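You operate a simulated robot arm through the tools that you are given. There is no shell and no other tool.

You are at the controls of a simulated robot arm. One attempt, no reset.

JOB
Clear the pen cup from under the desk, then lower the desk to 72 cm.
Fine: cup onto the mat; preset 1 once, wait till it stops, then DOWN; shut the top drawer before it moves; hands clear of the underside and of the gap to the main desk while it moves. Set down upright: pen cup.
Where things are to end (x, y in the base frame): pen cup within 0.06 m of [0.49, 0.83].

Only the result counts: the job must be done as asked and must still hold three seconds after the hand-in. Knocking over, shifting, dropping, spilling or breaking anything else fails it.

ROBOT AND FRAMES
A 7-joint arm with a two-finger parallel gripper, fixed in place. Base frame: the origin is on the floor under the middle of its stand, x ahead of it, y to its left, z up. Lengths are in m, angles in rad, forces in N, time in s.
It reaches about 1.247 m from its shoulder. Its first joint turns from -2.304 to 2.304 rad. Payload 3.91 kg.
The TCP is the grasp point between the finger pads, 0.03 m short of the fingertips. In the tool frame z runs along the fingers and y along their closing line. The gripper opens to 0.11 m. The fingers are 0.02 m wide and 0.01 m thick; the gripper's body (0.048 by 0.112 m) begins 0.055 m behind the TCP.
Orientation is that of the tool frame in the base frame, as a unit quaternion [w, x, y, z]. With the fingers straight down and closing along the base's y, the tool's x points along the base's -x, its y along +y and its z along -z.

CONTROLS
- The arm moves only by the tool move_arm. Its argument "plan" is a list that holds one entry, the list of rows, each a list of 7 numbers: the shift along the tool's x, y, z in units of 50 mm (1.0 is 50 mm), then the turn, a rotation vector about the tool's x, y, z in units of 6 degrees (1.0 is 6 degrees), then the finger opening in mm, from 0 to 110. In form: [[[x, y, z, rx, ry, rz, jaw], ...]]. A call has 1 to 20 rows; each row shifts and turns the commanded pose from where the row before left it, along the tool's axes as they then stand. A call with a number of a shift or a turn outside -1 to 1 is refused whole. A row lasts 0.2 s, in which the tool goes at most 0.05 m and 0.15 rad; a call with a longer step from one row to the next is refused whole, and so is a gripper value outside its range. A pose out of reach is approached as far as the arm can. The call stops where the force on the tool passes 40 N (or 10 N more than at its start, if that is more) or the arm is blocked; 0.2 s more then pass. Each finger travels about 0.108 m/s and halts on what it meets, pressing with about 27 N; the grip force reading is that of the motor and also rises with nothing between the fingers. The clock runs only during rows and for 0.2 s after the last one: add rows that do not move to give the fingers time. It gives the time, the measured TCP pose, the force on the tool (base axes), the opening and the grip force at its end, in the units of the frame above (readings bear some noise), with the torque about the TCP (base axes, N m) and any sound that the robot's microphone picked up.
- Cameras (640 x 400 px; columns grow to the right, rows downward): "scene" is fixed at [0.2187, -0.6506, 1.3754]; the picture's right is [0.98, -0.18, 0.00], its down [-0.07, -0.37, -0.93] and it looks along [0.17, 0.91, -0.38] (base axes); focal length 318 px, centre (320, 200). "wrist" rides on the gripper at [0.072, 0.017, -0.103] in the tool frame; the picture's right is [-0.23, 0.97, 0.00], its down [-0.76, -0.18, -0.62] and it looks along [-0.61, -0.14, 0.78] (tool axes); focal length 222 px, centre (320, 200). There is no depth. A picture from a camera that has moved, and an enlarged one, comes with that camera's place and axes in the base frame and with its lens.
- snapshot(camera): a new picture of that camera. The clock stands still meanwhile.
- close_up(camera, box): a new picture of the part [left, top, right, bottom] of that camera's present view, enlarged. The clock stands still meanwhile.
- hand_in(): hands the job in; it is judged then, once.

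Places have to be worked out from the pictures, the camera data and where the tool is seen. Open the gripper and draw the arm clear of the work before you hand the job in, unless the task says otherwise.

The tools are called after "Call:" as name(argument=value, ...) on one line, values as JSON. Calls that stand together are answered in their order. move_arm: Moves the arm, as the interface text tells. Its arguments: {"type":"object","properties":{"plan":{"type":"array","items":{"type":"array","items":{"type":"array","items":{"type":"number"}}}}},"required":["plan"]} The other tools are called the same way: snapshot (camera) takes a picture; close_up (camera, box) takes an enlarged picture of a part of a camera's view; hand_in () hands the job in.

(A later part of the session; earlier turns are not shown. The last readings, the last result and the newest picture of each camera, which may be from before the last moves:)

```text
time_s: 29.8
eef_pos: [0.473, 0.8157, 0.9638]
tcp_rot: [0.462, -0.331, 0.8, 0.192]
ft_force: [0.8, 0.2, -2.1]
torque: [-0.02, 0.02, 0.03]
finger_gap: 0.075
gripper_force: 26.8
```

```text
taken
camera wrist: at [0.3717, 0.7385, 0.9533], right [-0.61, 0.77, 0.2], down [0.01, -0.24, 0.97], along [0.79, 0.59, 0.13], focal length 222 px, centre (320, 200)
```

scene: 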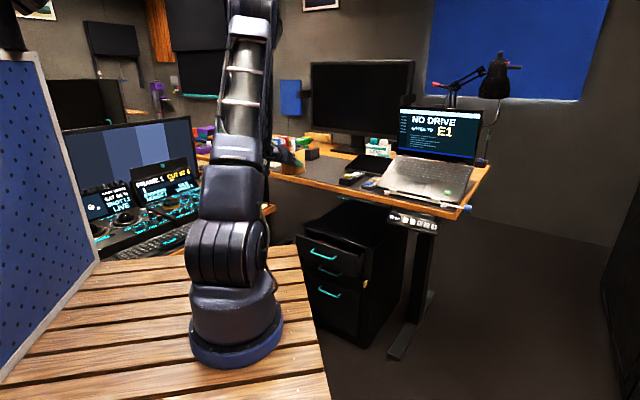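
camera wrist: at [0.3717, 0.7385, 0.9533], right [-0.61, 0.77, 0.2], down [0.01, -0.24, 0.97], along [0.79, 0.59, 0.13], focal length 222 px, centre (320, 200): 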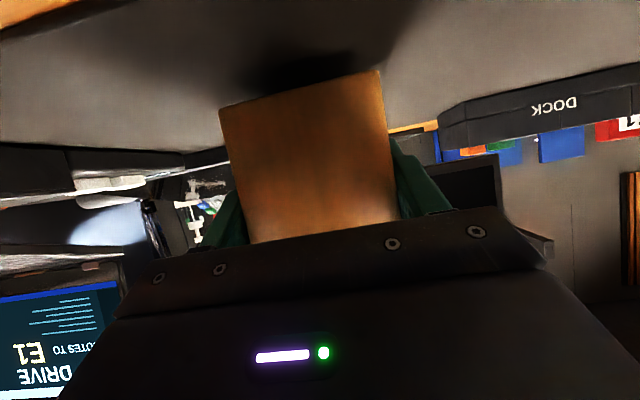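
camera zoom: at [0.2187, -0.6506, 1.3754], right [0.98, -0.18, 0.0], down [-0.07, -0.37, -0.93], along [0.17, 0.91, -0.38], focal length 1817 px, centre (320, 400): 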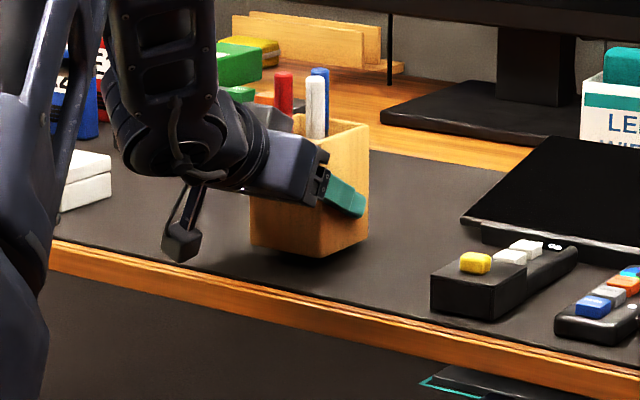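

The cup is about 2 cm above the mat, and the shadow and view agree. I'll lower in 3 mm rows and watch the vertical force.

Call:
move_arm(plan=[[[0.052, 0, 0.03, 0, 0, 0, 0], [0.052, 0, 0.03, 0, 0, 0, 0], [0.052, 0, 0.03, 0, 0, 0, 0], [0.052, 0, 0.03, 0, 0, 0, 0]]])

Call:
move_arm(plan=[[[0.035, 0, 0.02, 0, 0, 0, 0], [0.035, 0, 0.02, 0, 0, 0, 0]]])

Call:
close_up(camera="scene", box=[270, 130, 370, 200])

```text
time_s: 30.8
eef_pos: [0.4736, 0.8153, 0.9513]
tcp_rot: [0.461, -0.331, 0.801, 0.191]
ft_force: [1.3, -0.7, -1.0]
torque: [0.05, 0.03, -0.02]
finger_gap: 0.0747
gripper_force: 26.6
```

```text
time_s: 31.4
eef_pos: [0.4731, 0.8146, 0.9504]
tcp_rot: [0.464, -0.331, 0.799, 0.193]
ft_force: [-0.3, -3.5, 27.0]
torque: [-0.38, 0.11, -0.04]
finger_gap: 0.0749
gripper_force: 27.2
```

```text
5.71 times, centred on (320, 165) of scene
camera zoom: at [0.2187, -0.6506, 1.3754], right [0.98, -0.18, 0.0], down [-0.07, -0.37, -0.93], along [0.17, 0.91, -0.38], focal length 1817 px, centre (320, 400)
```

zoom: 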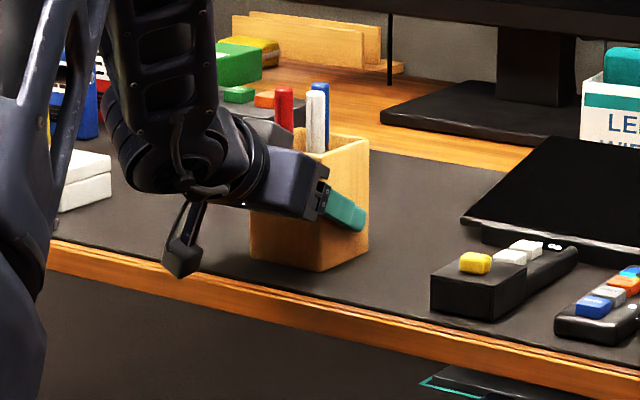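

Contact: +27 N vertical at z≈0.950, so the cup stands on the mat. I'll back off about 3 mm to unload it, then open gently.

Call:
move_arm(plan=[[[-0.026, 0, -0.015, 0, 0, 0, 0], [-0.026, 0, -0.015, 0, 0, 0, 0], [0, 0, 0, 0, 0, 0, 0]]])

```text
time_s: 32.2
eef_pos: [0.472, 0.8143, 0.9509]
tcp_rot: [0.462, -0.332, 0.8, 0.192]
ft_force: [7.3, 8.7, 19.1]
torque: [0.27, -0.1, -0.04]
finger_gap: 0.0748
gripper_force: 27.2
```

The load is still about 19 N up and 11 N forward, i.e. purely along the tool's −x. I'll ease 2 mm in that direction to relax it before opening.

Call:
move_arm(plan=[[[-0.02, 0, 0, 0, 0, 0, 0], [-0.02, 0, 0, 0, 0, 0, 0], [0, 0, 0, 0, 0, 0, 0]]])

Call:
close_up(camera="scene", box=[270, 130, 370, 200])

Call:
snapshot(camera="wrist")

```text
time_s: 33.0
eef_pos: [0.4726, 0.8151, 0.9511]
tcp_rot: [0.46, -0.332, 0.801, 0.191]
ft_force: [1.5, -0.9, 0.0]
torque: [0.09, -0.05, -0.04]
finger_gap: 0.0748
gripper_force: 27.1
```

```text
5.71 times, centred on (320, 165) of scene
camera zoom: at [0.2187, -0.6506, 1.3754], right [0.98, -0.18, 0.0], down [-0.07, -0.37, -0.93], along [0.17, 0.91, -0.38], focal length 1817 px, centre (320, 400)
```

zoom: 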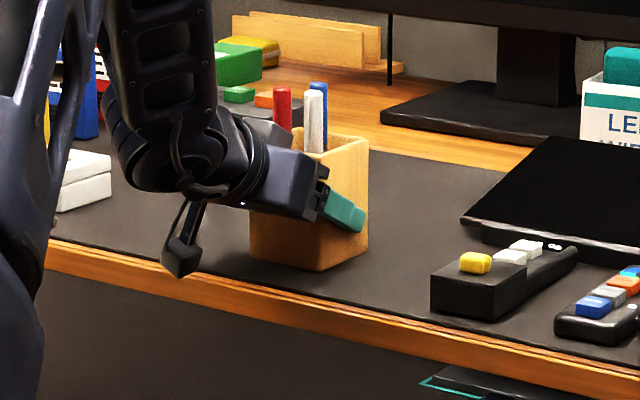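

```text
taken
camera wrist: at [0.3713, 0.7385, 0.9409], right [-0.61, 0.77, 0.2], down [0.01, -0.24, 0.97], along [0.79, 0.59, 0.13], focal length 222 px, centre (320, 200)
```

wrist: 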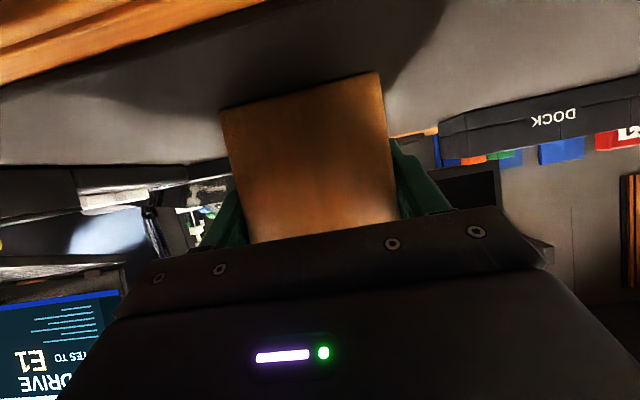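

The force is now near zero and the cup stands on the mat. I'll open the jaws and wait, then check that the cup stays upright.

Call:
move_arm(plan=[[[0, 0, 0, 0, 0, 0, 80], [0, 0, 0, 0, 0, 0, 95], [0, 0, 0, 0, 0, 0, 108], [0, 0, 0, 0, 0, 0, 108]]])

Call:
close_up(camera="scene", box=[270, 130, 370, 200])

Call:
snapshot(camera="wrist")

```text
time_s: 34.0
eef_pos: [0.4738, 0.8155, 0.952]
tcp_rot: [0.462, -0.331, 0.8, 0.191]
ft_force: [0.3, 0.7, 0.2]
torque: [0.0, 0.03, 0.02]
finger_gap: 0.108
gripper_force: 0.1
```

```text
5.71 times, centred on (320, 165) of scene
camera zoom: at [0.2187, -0.6506, 1.3754], right [0.98, -0.18, 0.0], down [-0.07, -0.37, -0.93], along [0.17, 0.91, -0.38], focal length 1817 px, centre (320, 400)
```

zoom: 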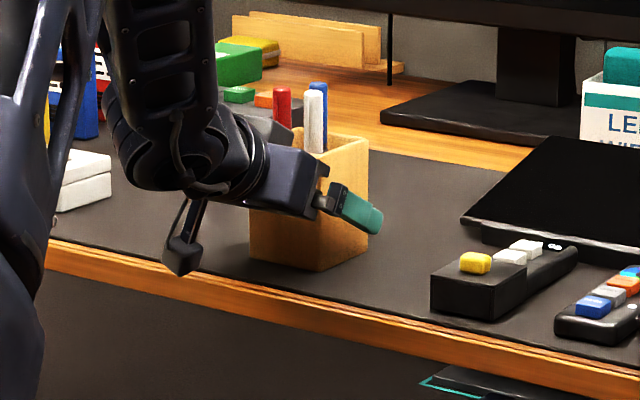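

```text
taken
camera wrist: at [0.3721, 0.739, 0.9422], right [-0.61, 0.77, 0.2], down [0.01, -0.24, 0.97], along [0.79, 0.59, 0.13], focal length 222 px, centre (320, 200)
```

wrist: 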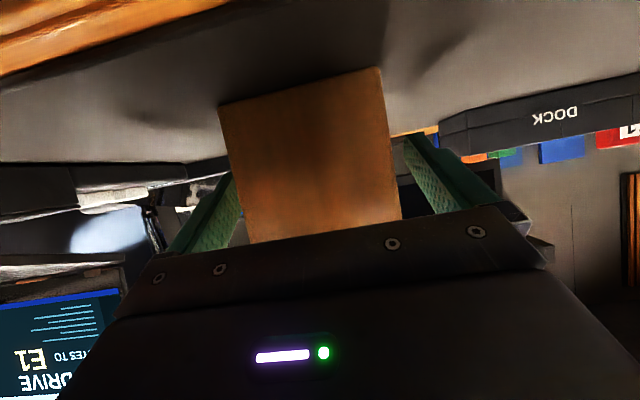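

The cup stands upright and free between the open fingers. I'll withdraw straight back from the desk and look at it from both cameras.

Call:
move_arm(plan=[[[0.1, 0, -0.173, 0, 0, 0, 110], [0.3, 0, -0.52, 0, 0, 0, 110], [0.3, 0, -0.52, 0, 0, 0, 110], [0.3, 0, -0.52, 0, 0, 0, 110], [0.3, 0, -0.52, 0, 0, 0, 110], [0.3, 0, -0.52, 0, 0, 0, 110], [0.3, 0, -0.52, 0, 0, 0, 110], [0, 0, 0, 0, 0, 0, 110]]])

Call:
snapshot(camera="wrist")

Call:
close_up(camera="scene", box=[270, 130, 370, 200])

```text
time_s: 35.8
eef_pos: [0.3392, 0.6805, 0.9521]
tcp_rot: [0.462, -0.331, 0.801, 0.191]
ft_force: [0.7, 0.3, 0.1]
torque: [0.02, 0.0, 0.02]
finger_gap: 0.1099
gripper_force: 0.1
```

```text
taken
camera wrist: at [0.2371, 0.6042, 0.9419], right [-0.61, 0.77, 0.2], down [0.01, -0.24, 0.97], along [0.79, 0.59, 0.13], focal length 222 px, centre (320, 200)
```

wrist: 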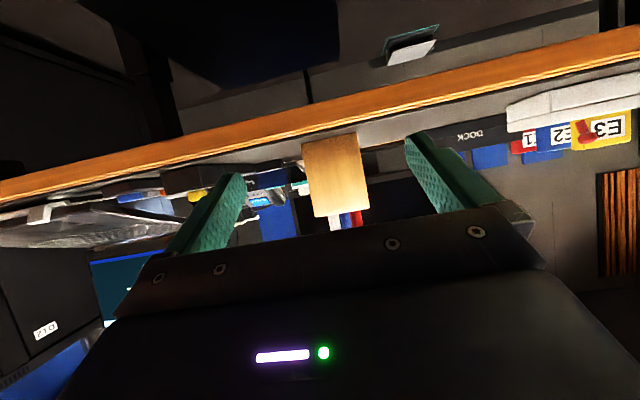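

```text
5.71 times, centred on (320, 165) of scene
camera zoom: at [0.2187, -0.6506, 1.3754], right [0.98, -0.18, 0.0], down [-0.07, -0.37, -0.93], along [0.17, 0.91, -0.38], focal length 1817 px, centre (320, 400)
```

zoom: 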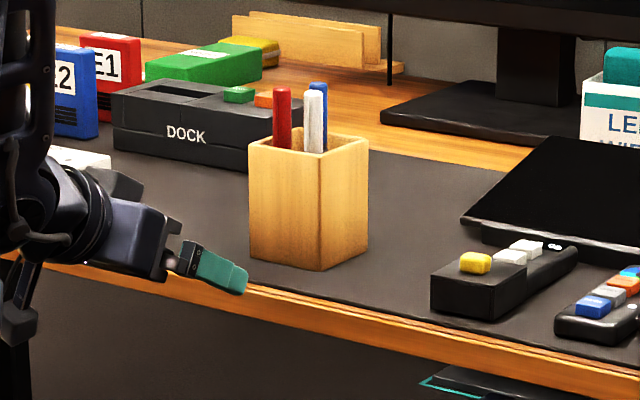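

The cup stands upright on the mat at about (0.48, 0.81), inside the tolerance. Next is the drawer: I'll close the jaws, shift right along the desk front to e≈0 and lower to z≈0.55, in front of the drawer face right of its handle.

Call:
move_arm(plan=[[[0.035, -0.804, -0.061, 0, 0, 0, 80], [0.035, -0.804, -0.061, 0, 0, 0, 50], [0.035, -0.804, -0.061, 0, 0, 0, 20], [0.035, -0.804, -0.061, 0, 0, 0, 0], [0.035, -0.804, -0.061, 0, 0, 0, 0], [0.035, -0.804, -0.061, 0, 0, 0, 0], [0.774, 0, 0.447, 0, 0, 0, 0], [0.774, 0, 0.447, 0, 0, 0, 0], [0.774, 0, 0.447, 0, 0, 0, 0], [0.774, 0, 0.447, 0, 0, 0, 0], [0.774, 0, 0.447, 0, 0, 0, 0], [0.774, 0, 0.447, 0, 0, 0, 0], [0, 0, 0, 0, 0, 0, 0]]])

Call:
snapshot(camera="wrist")

Call:
snapshot(camera="scene")

```text
time_s: 38.6
eef_pos: [0.4942, 0.4963, 0.6856]
tcp_rot: [0.462, -0.331, 0.8, 0.191]
ft_force: [-0.5, -0.4, 0.3]
torque: [-0.02, 0.0, 0.04]
finger_gap: 0.0003
gripper_force: 27.2
```

```text
taken
camera wrist: at [0.3929, 0.42, 0.6739], right [-0.61, 0.77, 0.2], down [0.01, -0.24, 0.97], along [0.79, 0.59, 0.13], focal length 222 px, centre (320, 200)
```

wrist: 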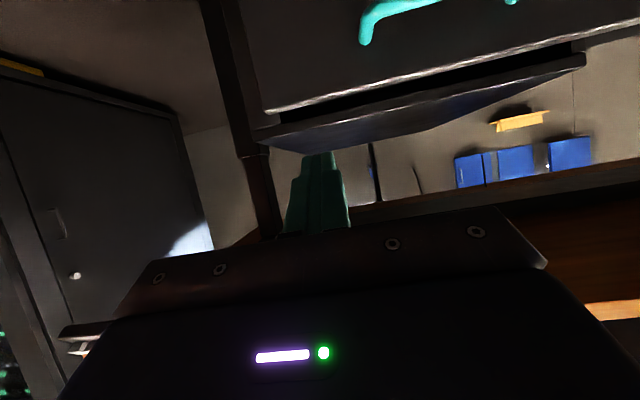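

```text
taken
```

scene: 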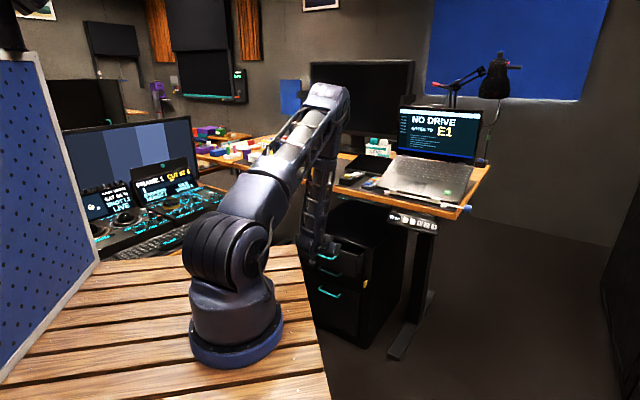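

The fingers are closed in front of the cabinet, with the drawer's right edge at e≈0.05 and the handle's right end at e≈−0.055. I'll drop to z≈0.562 so the tips face the drawer front between them.

Call:
move_arm(plan=[[[0.7136, 0, 0.412, 0, 0, 0, 0], [0.7136, 0, 0.412, 0, 0, 0, 0], [0.7136, 0, 0.412, 0, 0, 0, 0], [0, 0, 0, 0, 0, 0, 0]]])

Call:
snapshot(camera="wrist")

Call:
close_up(camera="scene", box=[280, 180, 400, 280])

```text
time_s: 39.6
eef_pos: [0.4956, 0.4974, 0.5606]
tcp_rot: [0.462, -0.331, 0.801, 0.191]
ft_force: [-0.3, 0.4, -0.4]
torque: [-0.01, 0.0, 0.02]
finger_gap: 0.0
gripper_force: 27.1
```

```text
taken
camera wrist: at [0.3933, 0.4203, 0.5497], right [-0.61, 0.77, 0.2], down [0.01, -0.24, 0.97], along [0.79, 0.59, 0.13], focal length 222 px, centre (320, 200)
```

wrist: 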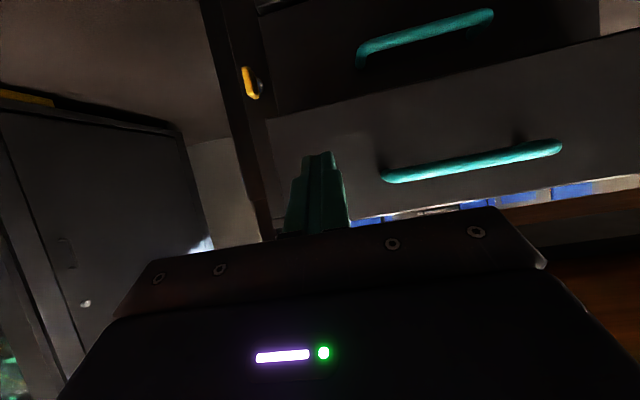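

```text
4.00 times, centred on (340, 230) of scene
camera zoom: at [0.2187, -0.6506, 1.3754], right [0.98, -0.18, 0.0], down [-0.07, -0.37, -0.93], along [0.17, 0.91, -0.38], focal length 1272 px, centre (240, 80)
```

zoom: 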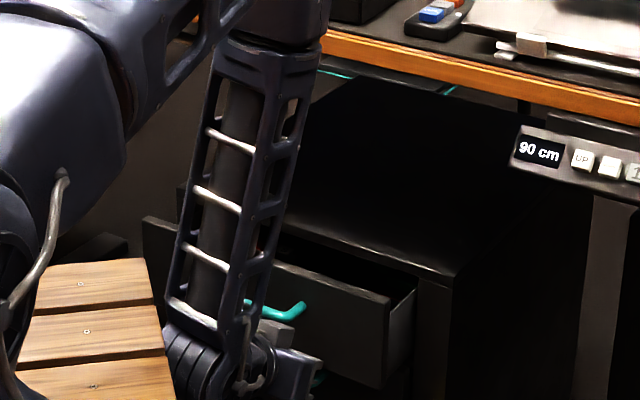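

The tips point at the middle of the drawer front (z≈0.546, front spans 0.487–0.60), clear of the handle. I'll push straight in slowly and watch the force.

Call:
move_arm(plan=[[[-0.2, 0, 0.346, 0, 0, 0, 0], [-0.2, 0, 0.346, 0, 0, 0, 0], [-0.2, 0, 0.346, 0, 0, 0, 0], [-0.15, 0, 0.26, 0, 0, 0, 0], [-0.1, 0, 0.173, 0, 0, 0, 0], [-0.1, 0, 0.173, 0, 0, 0, 0], [-0.1, 0, 0.173, 0, 0, 0, 0]]])

Call:
snapshot(camera="wrist")

Call:
close_up(camera="scene", box=[280, 180, 400, 280])

```text
time_s: 41.2
eef_pos: [0.5696, 0.5691, 0.5603]
tcp_rot: [0.462, -0.331, 0.8, 0.192]
ft_force: [-0.6, -0.4, 0.2]
torque: [0.01, -0.01, -0.01]
finger_gap: 0.0
gripper_force: 26.5
```

```text
taken
camera wrist: at [0.4679, 0.4935, 0.55], right [-0.61, 0.77, 0.2], down [0.01, -0.24, 0.97], along [0.79, 0.59, 0.13], focal length 222 px, centre (320, 200)
```

wrist: 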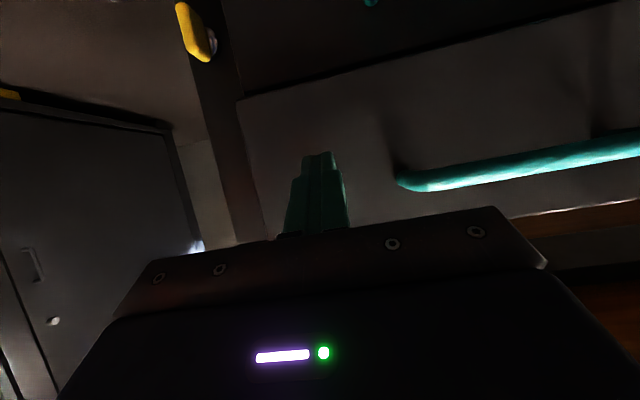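

```text
4.00 times, centred on (340, 230) of scene
camera zoom: at [0.2187, -0.6506, 1.3754], right [0.98, -0.18, 0.0], down [-0.07, -0.37, -0.93], along [0.17, 0.91, -0.38], focal length 1272 px, centre (240, 80)
```

zoom: 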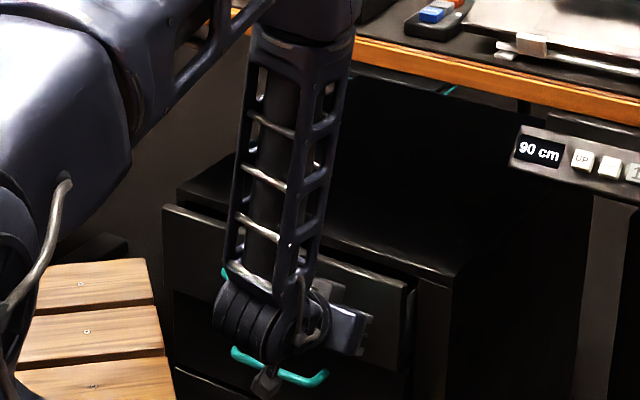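

The drawer is moving in with almost no force, and its tip is now near n≈0.831. I'll keep pushing in 1 cm rows, expecting a stop near n≈0.865.

Call:
move_arm(plan=[[[-0.1, 0, 0.173, 0, 0, 0, 0], [-0.1, 0, 0.173, 0, 0, 0, 0], [-0.1, 0, 0.173, 0, 0, 0, 0]]])

Call:
move_arm(plan=[[[-0.05, 0, 0.087, 0, 0, 0, 0], [-0.05, 0, 0.087, 0, 0, 0, 0]]])

Call:
close_up(camera="scene", box=[280, 180, 400, 280])

Call:
snapshot(camera="wrist")

```text
time_s: 42.0
eef_pos: [0.5836, 0.5852, 0.5591]
tcp_rot: [0.459, -0.332, 0.802, 0.191]
ft_force: [-5.5, -5.5, 3.8]
torque: [0.02, -0.01, -0.03]
finger_gap: 0.0
gripper_force: 26.7
stopped in row 3: the force on the tool passed its limit at 56 N (the readings are from after the stop); the commanded pose is now the measured one
```

```text
time_s: 42.3
eef_pos: [0.5839, 0.5858, 0.5581]
tcp_rot: [0.457, -0.334, 0.802, 0.191]
ft_force: [-6.2, -6.7, 4.9]
torque: [0.06, -0.05, -0.04]
finger_gap: 0.0
gripper_force: 26.8
stopped in row 1: the force on the tool passed its limit at 56 N (the readings are from after the stop); the commanded pose is now the measured one
```

```text
4.00 times, centred on (340, 230) of scene
camera zoom: at [0.2187, -0.6506, 1.3754], right [0.98, -0.18, 0.0], down [-0.07, -0.37, -0.93], along [0.17, 0.91, -0.38], focal length 1272 px, centre (240, 80)
```

zoom: 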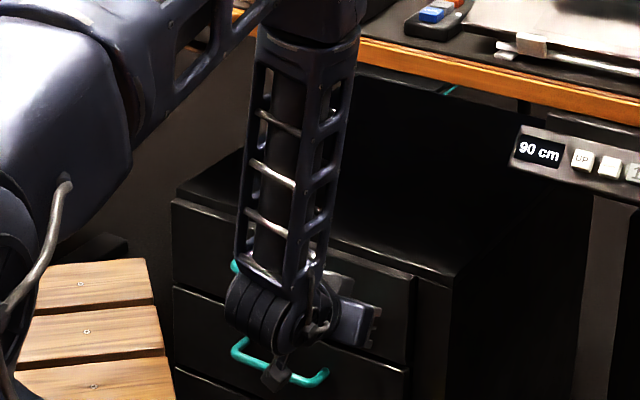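

```text
taken
camera wrist: at [0.4823, 0.5091, 0.548], right [-0.61, 0.77, 0.2], down [0.02, -0.23, 0.97], along [0.79, 0.6, 0.12], focal length 222 px, centre (320, 200)
```

wrist: 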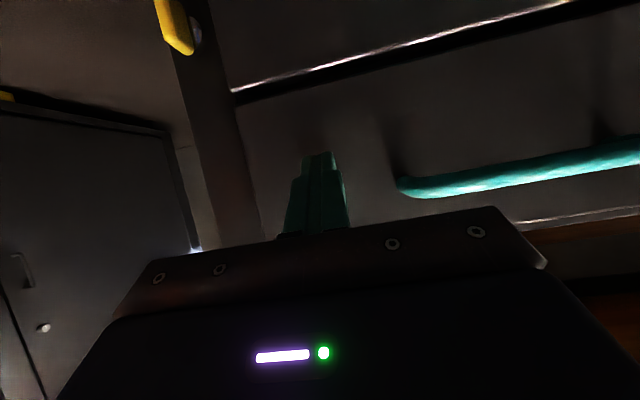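

The drawer hit its stop and its front is flush with the second drawer; the cabinet corner has not moved. I'll back away and check it without the arm in front.

Call:
move_arm(plan=[[[0.1, 0, -0.173, 0, 0, 0, 0], [0.3, 0, -0.52, 0, 0, 0, 0], [0.4, 0, -0.693, 0, 0, 0, 0], [0.4, 0, -0.693, 0, 0, 0, 0], [0.2, 0, -0.346, 0, 0, 0, 0], [0, 0, 0, 0, 0, 0, 0]]])

Call:
snapshot(camera="wrist")

Call:
close_up(camera="scene", box=[280, 180, 400, 280])

```text
time_s: 43.7
eef_pos: [0.4855, 0.4864, 0.559]
tcp_rot: [0.458, -0.333, 0.802, 0.189]
ft_force: [0.5, -0.3, -0.4]
torque: [-0.01, -0.04, -0.01]
finger_gap: 0.0
gripper_force: 26.8
```

```text
taken
camera wrist: at [0.3841, 0.4099, 0.549], right [-0.61, 0.77, 0.2], down [0.02, -0.23, 0.97], along [0.79, 0.59, 0.12], focal length 222 px, centre (320, 200)
```

wrist: 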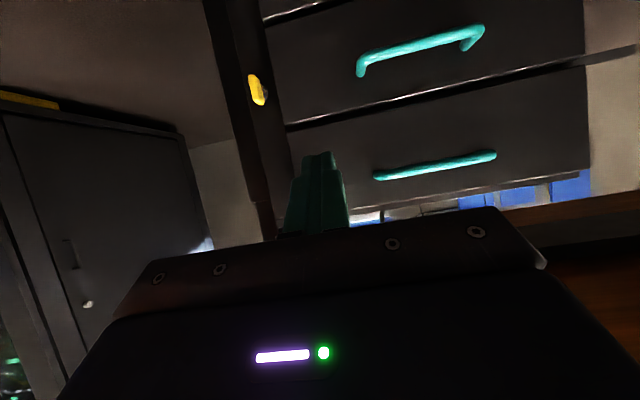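

```text
4.00 times, centred on (340, 230) of scene
camera zoom: at [0.2187, -0.6506, 1.3754], right [0.98, -0.18, 0.0], down [-0.07, -0.37, -0.93], along [0.17, 0.91, -0.38], focal length 1272 px, centre (240, 80)
```

zoom: 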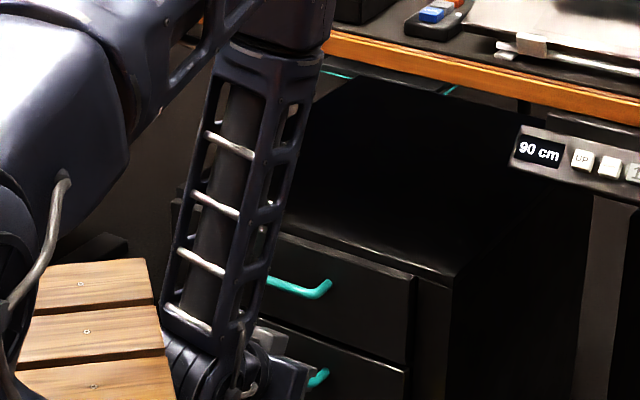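

The drawer stayed shut, flush with the others. Next I'll rise to z≈0.885 in front of the desk and slide right to face button 1, keeping about 8 cm off the keypad.

Call:
move_arm(plan=[[[-0.807, 0, -0.466, 0, 0, 0, 0], [-0.807, 0, -0.466, 0, 0, 0, 0], [-0.807, 0, -0.466, 0, 0, 0, 0], [-0.807, 0, -0.466, 0, 0, 0, 0], [-0.807, 0, -0.466, 0, 0, 0, 0], [-0.807, 0, -0.466, 0, 0, 0, 0], [-0.807, 0, -0.466, 0, 0, 0, 0], [0, -0.894, 0, 0, 0, 0, 0], [0, -0.894, 0, 0, 0, 0, 0], [0, -0.894, 0, 0, 0, 0, 0], [0, -0.894, 0, 0, 0, 0, 0], [0, -0.894, 0, 0, 0, 0, 0], [0, -0.894, 0, 0, 0, 0, 0], [0, -0.894, 0, 0, 0, 0, 0], [0, 0, 0, 0, 0, 0, 0]]])

Call:
snapshot(camera="wrist")

Call:
snapshot(camera="scene")

```text
time_s: 46.9
eef_pos: [0.7093, 0.2673, 0.8838]
tcp_rot: [0.457, -0.333, 0.802, 0.19]
ft_force: [-0.2, -0.4, -0.5]
torque: [0.0, 0.01, -0.02]
finger_gap: 0.0
gripper_force: 26.8
```

```text
taken
camera wrist: at [0.6086, 0.1903, 0.8749], right [-0.61, 0.77, 0.2], down [0.02, -0.23, 0.97], along [0.79, 0.6, 0.12], focal length 222 px, centre (320, 200)
```

wrist: 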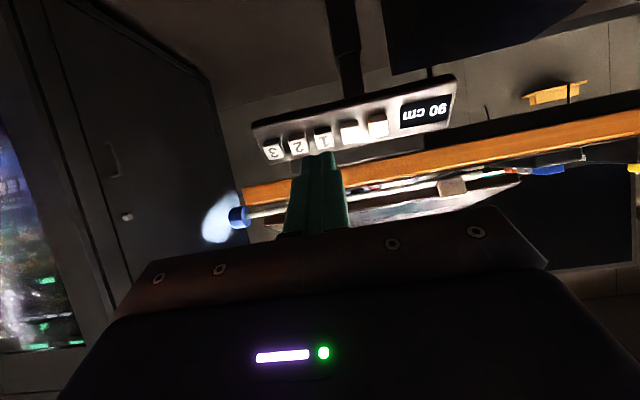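

```text
taken
```

scene: 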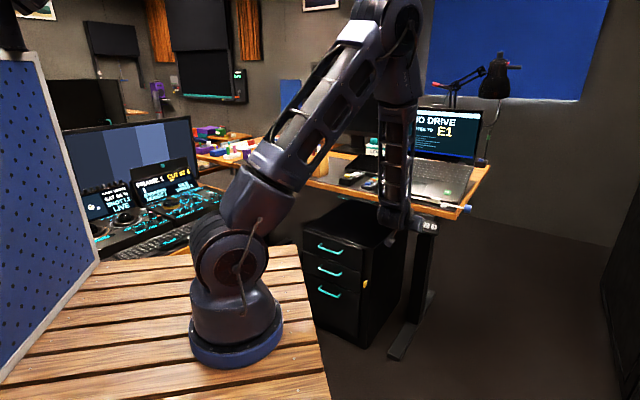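

The wrist camera sees the keypad just above the fingertips in its upside-down view. I'll enlarge it to measure the buttons.

Call:
close_up(camera="wrist", box=[240, 60, 470, 200])

Call:
close_up(camera="scene", box=[370, 190, 470, 250])

```text
2.78 times, centred on (355, 130) of wrist
camera zoom: at [0.6086, 0.1903, 0.8749], right [-0.61, 0.77, 0.2], down [0.02, -0.23, 0.97], along [0.79, 0.6, 0.12], focal length 618 px, centre (223, 395)
```

zoom: 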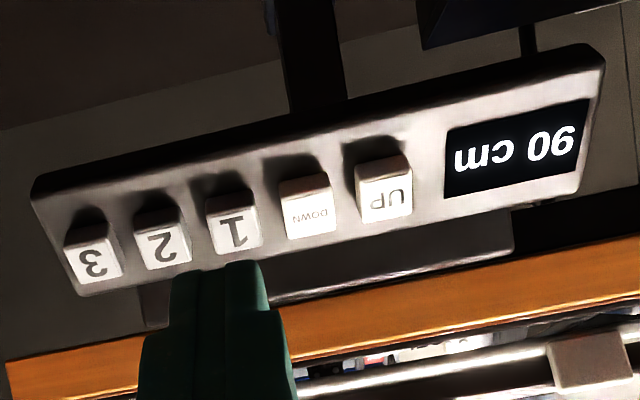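

```text
6.40 times, centred on (420, 220) of scene
camera zoom: at [0.2187, -0.6506, 1.3754], right [0.98, -0.18, 0.0], down [-0.07, -0.37, -0.93], along [0.17, 0.91, -0.38], focal length 2035 px, centre (-320, 72)
```

zoom: 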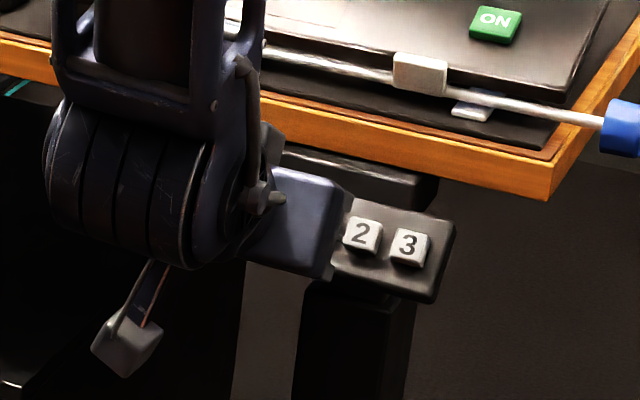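

Button 1 works out at n≈0.798, e≈0.312, z≈0.844, with 27 mm between buttons; the press axis should slope 30° down, which suits the tilted face. I'll move 3.9 cm closer so the tip sits about 5 cm off button 1 on that axis, then re-measure.

Call:
move_arm(plan=[[[-0.195, 0.006, 0.332, 0, 0, 0, 0], [-0.195, 0.006, 0.332, 0, 0, 0, 0], [0, 0, 0, 0, 0, 0, 0]]])

Call:
close_up(camera="wrist", box=[240, 40, 470, 180])

Call:
close_up(camera="scene", box=[380, 195, 460, 245])

```text
time_s: 47.7
eef_pos: [0.7383, 0.2954, 0.8844]
tcp_rot: [0.458, -0.333, 0.802, 0.189]
ft_force: [-0.4, 0.9, 0.4]
torque: [0.02, 0.01, -0.01]
finger_gap: 0.0
gripper_force: 27.1
```

```text
2.78 times, centred on (355, 110) of wrist
camera zoom: at [0.6353, 0.2189, 0.8757], right [-0.61, 0.77, 0.19], down [0.02, -0.23, 0.97], along [0.79, 0.6, 0.12], focal length 618 px, centre (223, 450)
```

zoom: 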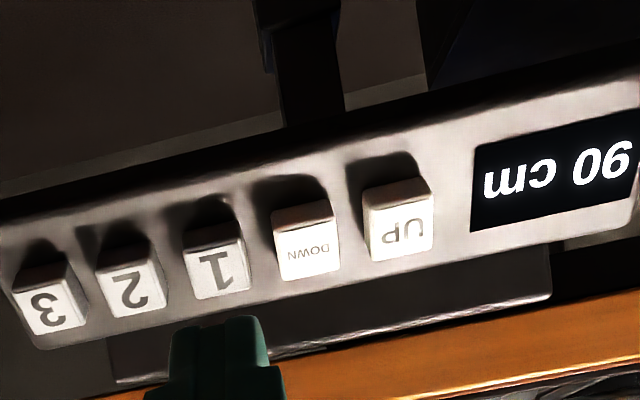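

```text
8.00 times, centred on (420, 220) of scene
camera zoom: at [0.2187, -0.6506, 1.3754], right [0.98, -0.18, 0.0], down [-0.07, -0.37, -0.93], along [0.17, 0.91, -0.38], focal length 2544 px, centre (-480, 40)
```

zoom: 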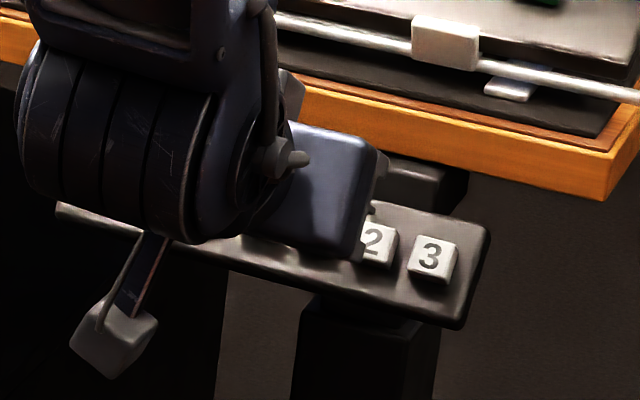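

The tool axis now meets the keypad within about 1.5 mm of button 1's centre, with roughly 49 mm to contact. I'll advance 42 mm along the finger axis, stopping just short, and look once more.

Call:
move_arm(plan=[[[0, -0.007, 0.28, 0, 0, 0, 0], [0, -0.007, 0.28, 0, 0, 0, 0], [0, -0.007, 0.28, 0, 0, 0, 0], [0, 0, 0, 0, 0, 0, 0]]])

Call:
close_up(camera="wrist", box=[240, 40, 470, 180])

Call:
close_up(camera="scene", box=[380, 195, 460, 245])

```text
time_s: 48.7
eef_pos: [0.7624, 0.3213, 0.8633]
tcp_rot: [0.458, -0.333, 0.802, 0.189]
ft_force: [0.2, -0.1, 0.7]
torque: [0.04, 0.0, -0.01]
finger_gap: 0.0
gripper_force: 26.9
```

```text
2.78 times, centred on (355, 110) of wrist
camera zoom: at [0.6617, 0.2445, 0.8541], right [-0.61, 0.77, 0.2], down [0.02, -0.23, 0.97], along [0.79, 0.6, 0.12], focal length 618 px, centre (223, 450)
```

zoom: 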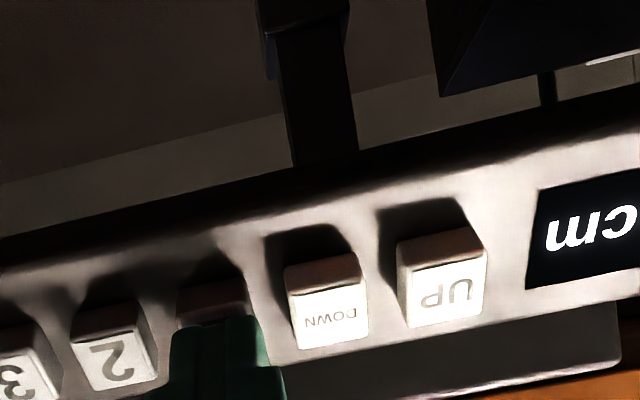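

```text
8.00 times, centred on (420, 220) of scene
camera zoom: at [0.2187, -0.6506, 1.3754], right [0.98, -0.18, 0.0], down [-0.07, -0.37, -0.93], along [0.17, 0.91, -0.38], focal length 2544 px, centre (-480, 40)
```

zoom: 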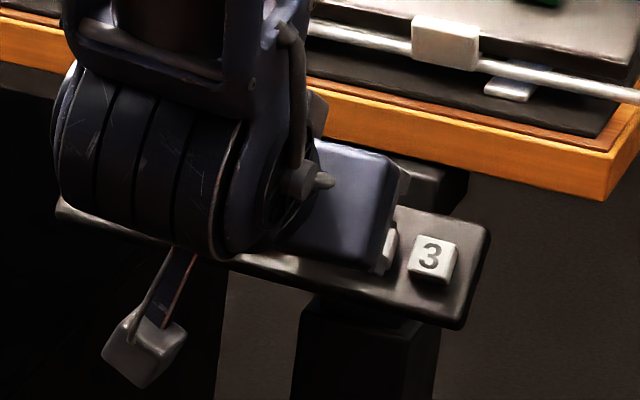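

The fingertip covers button 1 only, with clear gaps to 2 and DOWN. I'll push 12 mm forward in small rows and retract straight back in the same call, so it is pressed once.

Call:
move_arm(plan=[[[0, 0, 0.06, 0, 0, 0, 0], [0, 0, 0.06, 0, 0, 0, 0], [0, 0, 0.06, 0, 0, 0, 0], [0, 0, 0.06, 0, 0, 0, 0], [0, 0, -0.3, 0, 0, 0, 0], [0, 0, -0.6, 0, 0, 0, 0], [0, 0, -0.8, 0, 0, 0, 0]]])

Call:
snapshot(camera="scene")

Call:
snapshot(camera="wrist")

```text
time_s: 50.3
eef_pos: [0.7179, 0.2778, 0.9004]
tcp_rot: [0.458, -0.333, 0.802, 0.189]
ft_force: [1.0, 0.5, -0.2]
torque: [0.01, -0.02, 0.03]
finger_gap: 0.0
gripper_force: 27.1
heard: click
```

```text
taken
```

scene: 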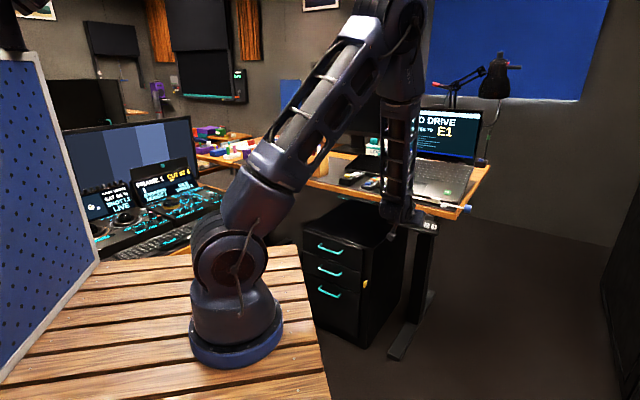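

```text
taken
camera wrist: at [0.6164, 0.1996, 0.8909], right [-0.61, 0.77, 0.2], down [0.02, -0.23, 0.97], along [0.79, 0.59, 0.12], focal length 222 px, centre (320, 200)
```

wrist: 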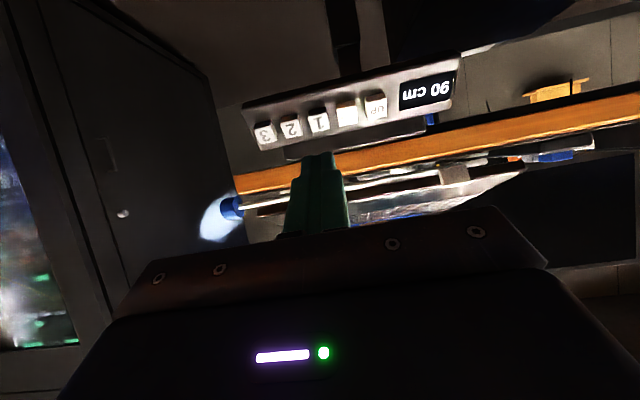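

A click was heard and the display still reads 90 cm. I'll back off another 6 cm to be well clear and wait a second to see whether the desk starts moving.

Call:
move_arm(plan=[[[0.3, 0, -0.52, 0, 0, 0, 0], [0.3, 0, -0.52, 0, 0, 0, 0], [0, 0, 0, 0, 0, 0, 0], [0, 0, 0, 0, 0, 0, 0], [0, 0, 0, 0, 0, 0, 0]]])

Call:
close_up(camera="wrist", box=[220, 40, 520, 230])

Call:
snapshot(camera="scene")

```text
time_s: 51.5
eef_pos: [0.676, 0.2328, 0.9011]
tcp_rot: [0.458, -0.332, 0.803, 0.189]
ft_force: [-0.1, -0.6, 0.0]
torque: [0.03, -0.03, 0.02]
finger_gap: 0.0
gripper_force: 27.0
```

```text
2.11 times, centred on (370, 135) of wrist
camera zoom: at [0.574, 0.1571, 0.8916], right [-0.61, 0.77, 0.2], down [0.02, -0.23, 0.97], along [0.79, 0.59, 0.12], focal length 468 px, centre (215, 337)
```

zoom: 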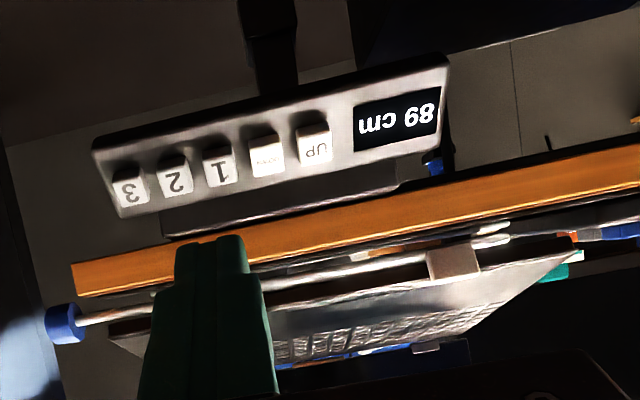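

```text
taken
```

scene: 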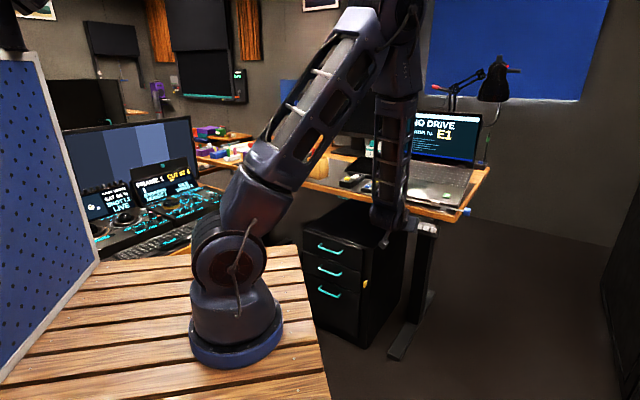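

The desk is moving: the display reads 89 cm. The hand is clear in front, so I'll hold still and wait.

Call:
move_arm(plan=[[[0, 0, 0, 0, 0, 0, 0], [0, 0, 0, 0, 0, 0, 0], [0, 0, 0, 0, 0, 0, 0], [0, 0, 0, 0, 0, 0, 0], [0, 0, 0, 0, 0, 0, 0], [0, 0, 0, 0, 0, 0, 0], [0, 0, 0, 0, 0, 0, 0], [0, 0, 0, 0, 0, 0, 0], [0, 0, 0, 0, 0, 0, 0], [0, 0, 0, 0, 0, 0, 0], [0, 0, 0, 0, 0, 0, 0], [0, 0, 0, 0, 0, 0, 0], [0, 0, 0, 0, 0, 0, 0], [0, 0, 0, 0, 0, 0, 0], [0, 0, 0, 0, 0, 0, 0]]])

Call:
snapshot(camera="wrist")

Call:
snapshot(camera="scene")

```text
time_s: 54.7
eef_pos: [0.6757, 0.2346, 0.9014]
tcp_rot: [0.458, -0.332, 0.802, 0.189]
ft_force: [0.0, 0.1, -0.3]
torque: [0.02, -0.01, -0.03]
finger_gap: 0.0
gripper_force: 26.9
```

```text
taken
camera wrist: at [0.574, 0.1572, 0.8917], right [-0.61, 0.77, 0.2], down [0.02, -0.23, 0.97], along [0.79, 0.59, 0.12], focal length 222 px, centre (320, 200)
```

wrist: 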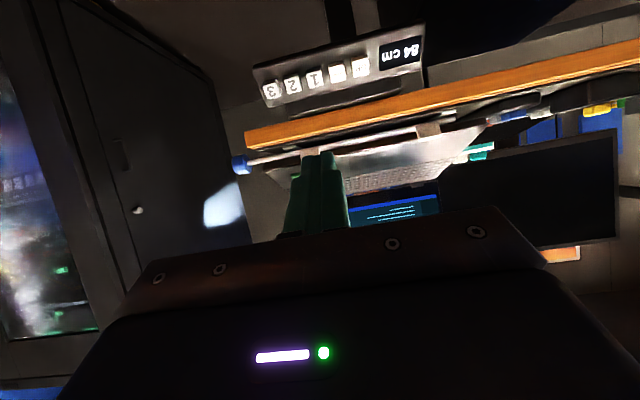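

```text
taken
```

scene: 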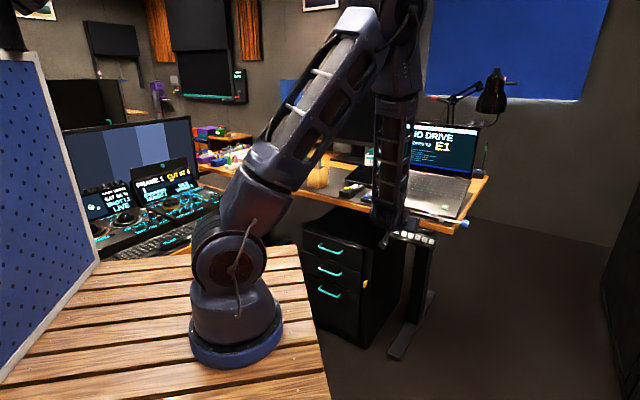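

It's at 84 cm and descending steadily at about 1.6 cm/s. I'll keep waiting.

Call:
move_arm(plan=[[[0, 0, 0, 0, 0, 0, 0], [0, 0, 0, 0, 0, 0, 0], [0, 0, 0, 0, 0, 0, 0], [0, 0, 0, 0, 0, 0, 0], [0, 0, 0, 0, 0, 0, 0], [0, 0, 0, 0, 0, 0, 0], [0, 0, 0, 0, 0, 0, 0], [0, 0, 0, 0, 0, 0, 0], [0, 0, 0, 0, 0, 0, 0], [0, 0, 0, 0, 0, 0, 0], [0, 0, 0, 0, 0, 0, 0], [0, 0, 0, 0, 0, 0, 0], [0, 0, 0, 0, 0, 0, 0], [0, 0, 0, 0, 0, 0, 0], [0, 0, 0, 0, 0, 0, 0], [0, 0, 0, 0, 0, 0, 0], [0, 0, 0, 0, 0, 0, 0], [0, 0, 0, 0, 0, 0, 0], [0, 0, 0, 0, 0, 0, 0], [0, 0, 0, 0, 0, 0, 0]]])

Call:
snapshot(camera="wrist")

Call:
snapshot(camera="scene")

```text
time_s: 58.9
eef_pos: [0.6768, 0.2333, 0.9016]
tcp_rot: [0.458, -0.333, 0.802, 0.189]
ft_force: [-0.5, 0.4, 0.3]
torque: [0.06, 0.0, 0.01]
finger_gap: 0.0004
gripper_force: 27.1
```

```text
taken
camera wrist: at [0.574, 0.1571, 0.8916], right [-0.61, 0.77, 0.2], down [0.02, -0.23, 0.97], along [0.79, 0.59, 0.12], focal length 222 px, centre (320, 200)
```

wrist: 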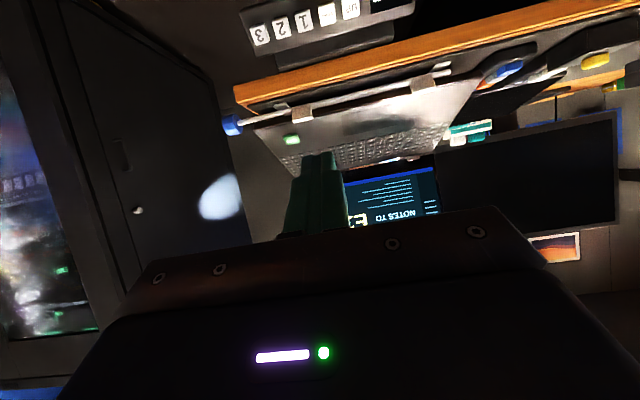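

```text
taken
```

scene: 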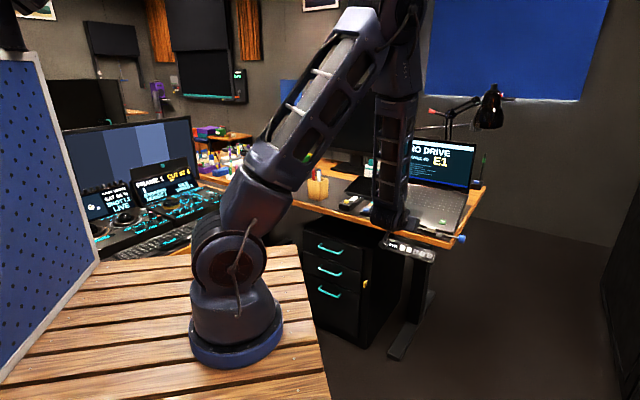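

It's still descending with the cup standing on the mat. I'll read the display in the scene view and wait a little longer.

Call:
close_up(camera="scene", box=[370, 215, 450, 270])

Call:
move_arm(plan=[[[0, 0, 0, 0, 0, 0, 0], [0, 0, 0, 0, 0, 0, 0], [0, 0, 0, 0, 0, 0, 0], [0, 0, 0, 0, 0, 0, 0], [0, 0, 0, 0, 0, 0, 0], [0, 0, 0, 0, 0, 0, 0], [0, 0, 0, 0, 0, 0, 0], [0, 0, 0, 0, 0, 0, 0], [0, 0, 0, 0, 0, 0, 0], [0, 0, 0, 0, 0, 0, 0]]])

Call:
close_up(camera="scene", box=[370, 215, 450, 270])

```text
7.27 times, centred on (410, 242) of scene
camera zoom: at [0.2187, -0.6506, 1.3754], right [0.98, -0.18, 0.0], down [-0.07, -0.37, -0.93], along [0.17, 0.91, -0.38], focal length 2312 px, centre (-334, -109)
```

zoom: 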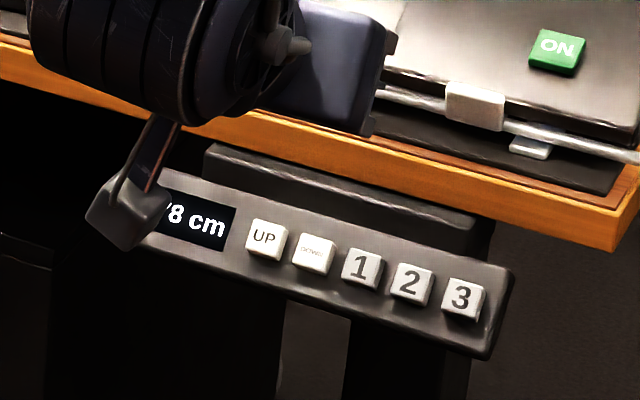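

```text
time_s: 61.1
eef_pos: [0.676, 0.2328, 0.9007]
tcp_rot: [0.458, -0.332, 0.802, 0.189]
ft_force: [-0.7, -0.3, -0.4]
torque: [0.0, -0.02, -0.02]
finger_gap: 0.0001
gripper_force: 27.1
```

```text
7.27 times, centred on (410, 242) of scene
camera zoom: at [0.2187, -0.6506, 1.3754], right [0.98, -0.18, 0.0], down [-0.07, -0.37, -0.93], along [0.17, 0.91, -0.38], focal length 2312 px, centre (-334, -109)
```

zoom: 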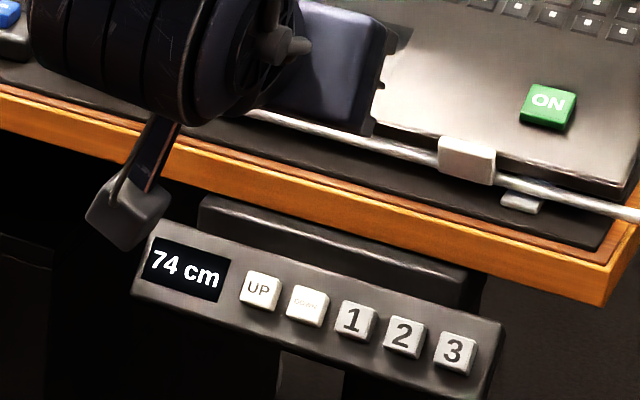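

The display reads 74 cm. I'll wait and check whether it has stopped.

Call:
move_arm(plan=[[[0, 0, 0, 0, 0, 0, 0], [0, 0, 0, 0, 0, 0, 0], [0, 0, 0, 0, 0, 0, 0], [0, 0, 0, 0, 0, 0, 0], [0, 0, 0, 0, 0, 0, 0]]])

Call:
close_up(camera="scene", box=[370, 215, 450, 270])

Call:
move_arm(plan=[[[0, 0, 0, 0, 0, 0, 0], [0, 0, 0, 0, 0, 0, 0], [0, 0, 0, 0, 0, 0, 0], [0, 0, 0, 0, 0, 0, 0], [0, 0, 0, 0, 0, 0, 0]]])

Call:
close_up(camera="scene", box=[370, 215, 450, 270])

```text
time_s: 62.3
eef_pos: [0.6761, 0.2345, 0.9016]
tcp_rot: [0.457, -0.333, 0.803, 0.189]
ft_force: [0.8, 0.5, -0.1]
torque: [-0.02, -0.04, -0.01]
finger_gap: 0.0001
gripper_force: 27.0
```

```text
7.27 times, centred on (410, 242) of scene
camera zoom: at [0.2187, -0.6506, 1.3754], right [0.98, -0.18, 0.0], down [-0.07, -0.37, -0.93], along [0.17, 0.91, -0.38], focal length 2312 px, centre (-334, -109)
```

zoom: 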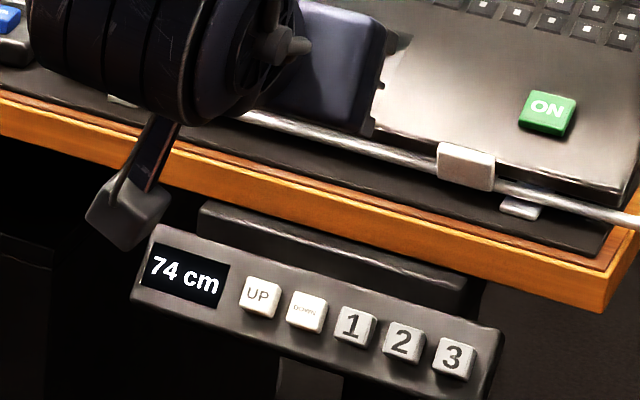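

```text
time_s: 63.5
eef_pos: [0.6761, 0.2346, 0.9021]
tcp_rot: [0.457, -0.333, 0.803, 0.189]
ft_force: [-0.2, 0.4, -0.3]
torque: [-0.02, 0.0, 0.0]
finger_gap: 0.0001
gripper_force: 26.8
```

```text
7.27 times, centred on (410, 242) of scene
camera zoom: at [0.2187, -0.6506, 1.3754], right [0.98, -0.18, 0.0], down [-0.07, -0.37, -0.93], along [0.17, 0.91, -0.38], focal length 2312 px, centre (-334, -109)
```

zoom: 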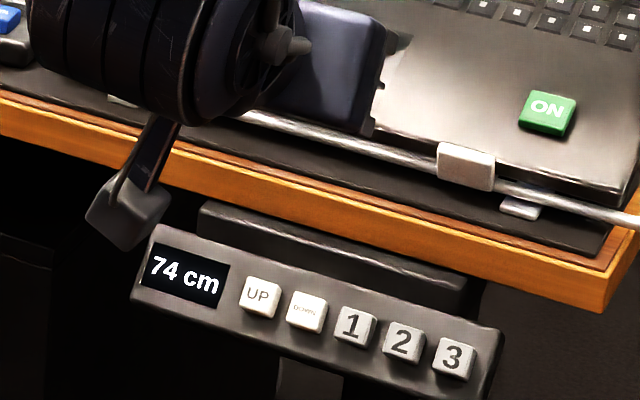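

The desk stopped at 74 cm. I'll lower the hand in front of the keypad (now 16 cm lower, at z≈0.684) and line up with DOWN at e≈0.286.

Call:
move_arm(plan=[[[0.643, 0.1355, 0.654, 0, 0, 0, 0], [0.643, 0.1355, 0.654, 0, 0, 0, 0], [0.643, 0.1355, 0.654, 0, 0, 0, 0], [0.643, 0.1355, 0.654, 0, 0, 0, 0], [0, 0, 0, 0, 0, 0, 0]]])

Call:
close_up(camera="wrist", box=[240, 60, 470, 200])

Call:
snapshot(camera="scene")

```text
time_s: 64.7
eef_pos: [0.6912, 0.2871, 0.7242]
tcp_rot: [0.458, -0.333, 0.802, 0.19]
ft_force: [-0.8, 0.0, -0.2]
torque: [-0.01, -0.02, -0.03]
finger_gap: 0.0
gripper_force: 27.0
```

```text
2.78 times, centred on (355, 130) of wrist
camera zoom: at [0.5894, 0.2105, 0.7151], right [-0.61, 0.77, 0.19], down [0.02, -0.23, 0.97], along [0.79, 0.59, 0.12], focal length 618 px, centre (223, 395)
```

zoom: 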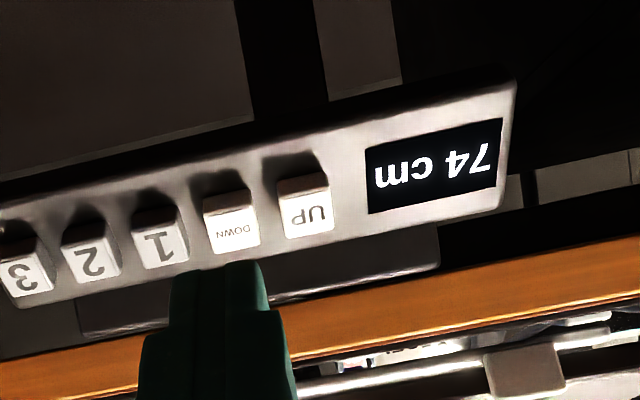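

```text
taken
```

scene: 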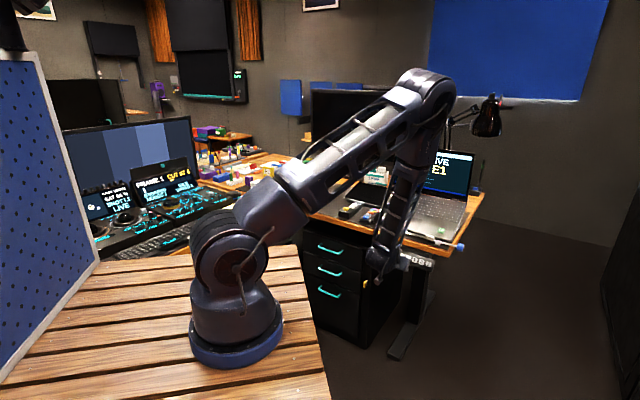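

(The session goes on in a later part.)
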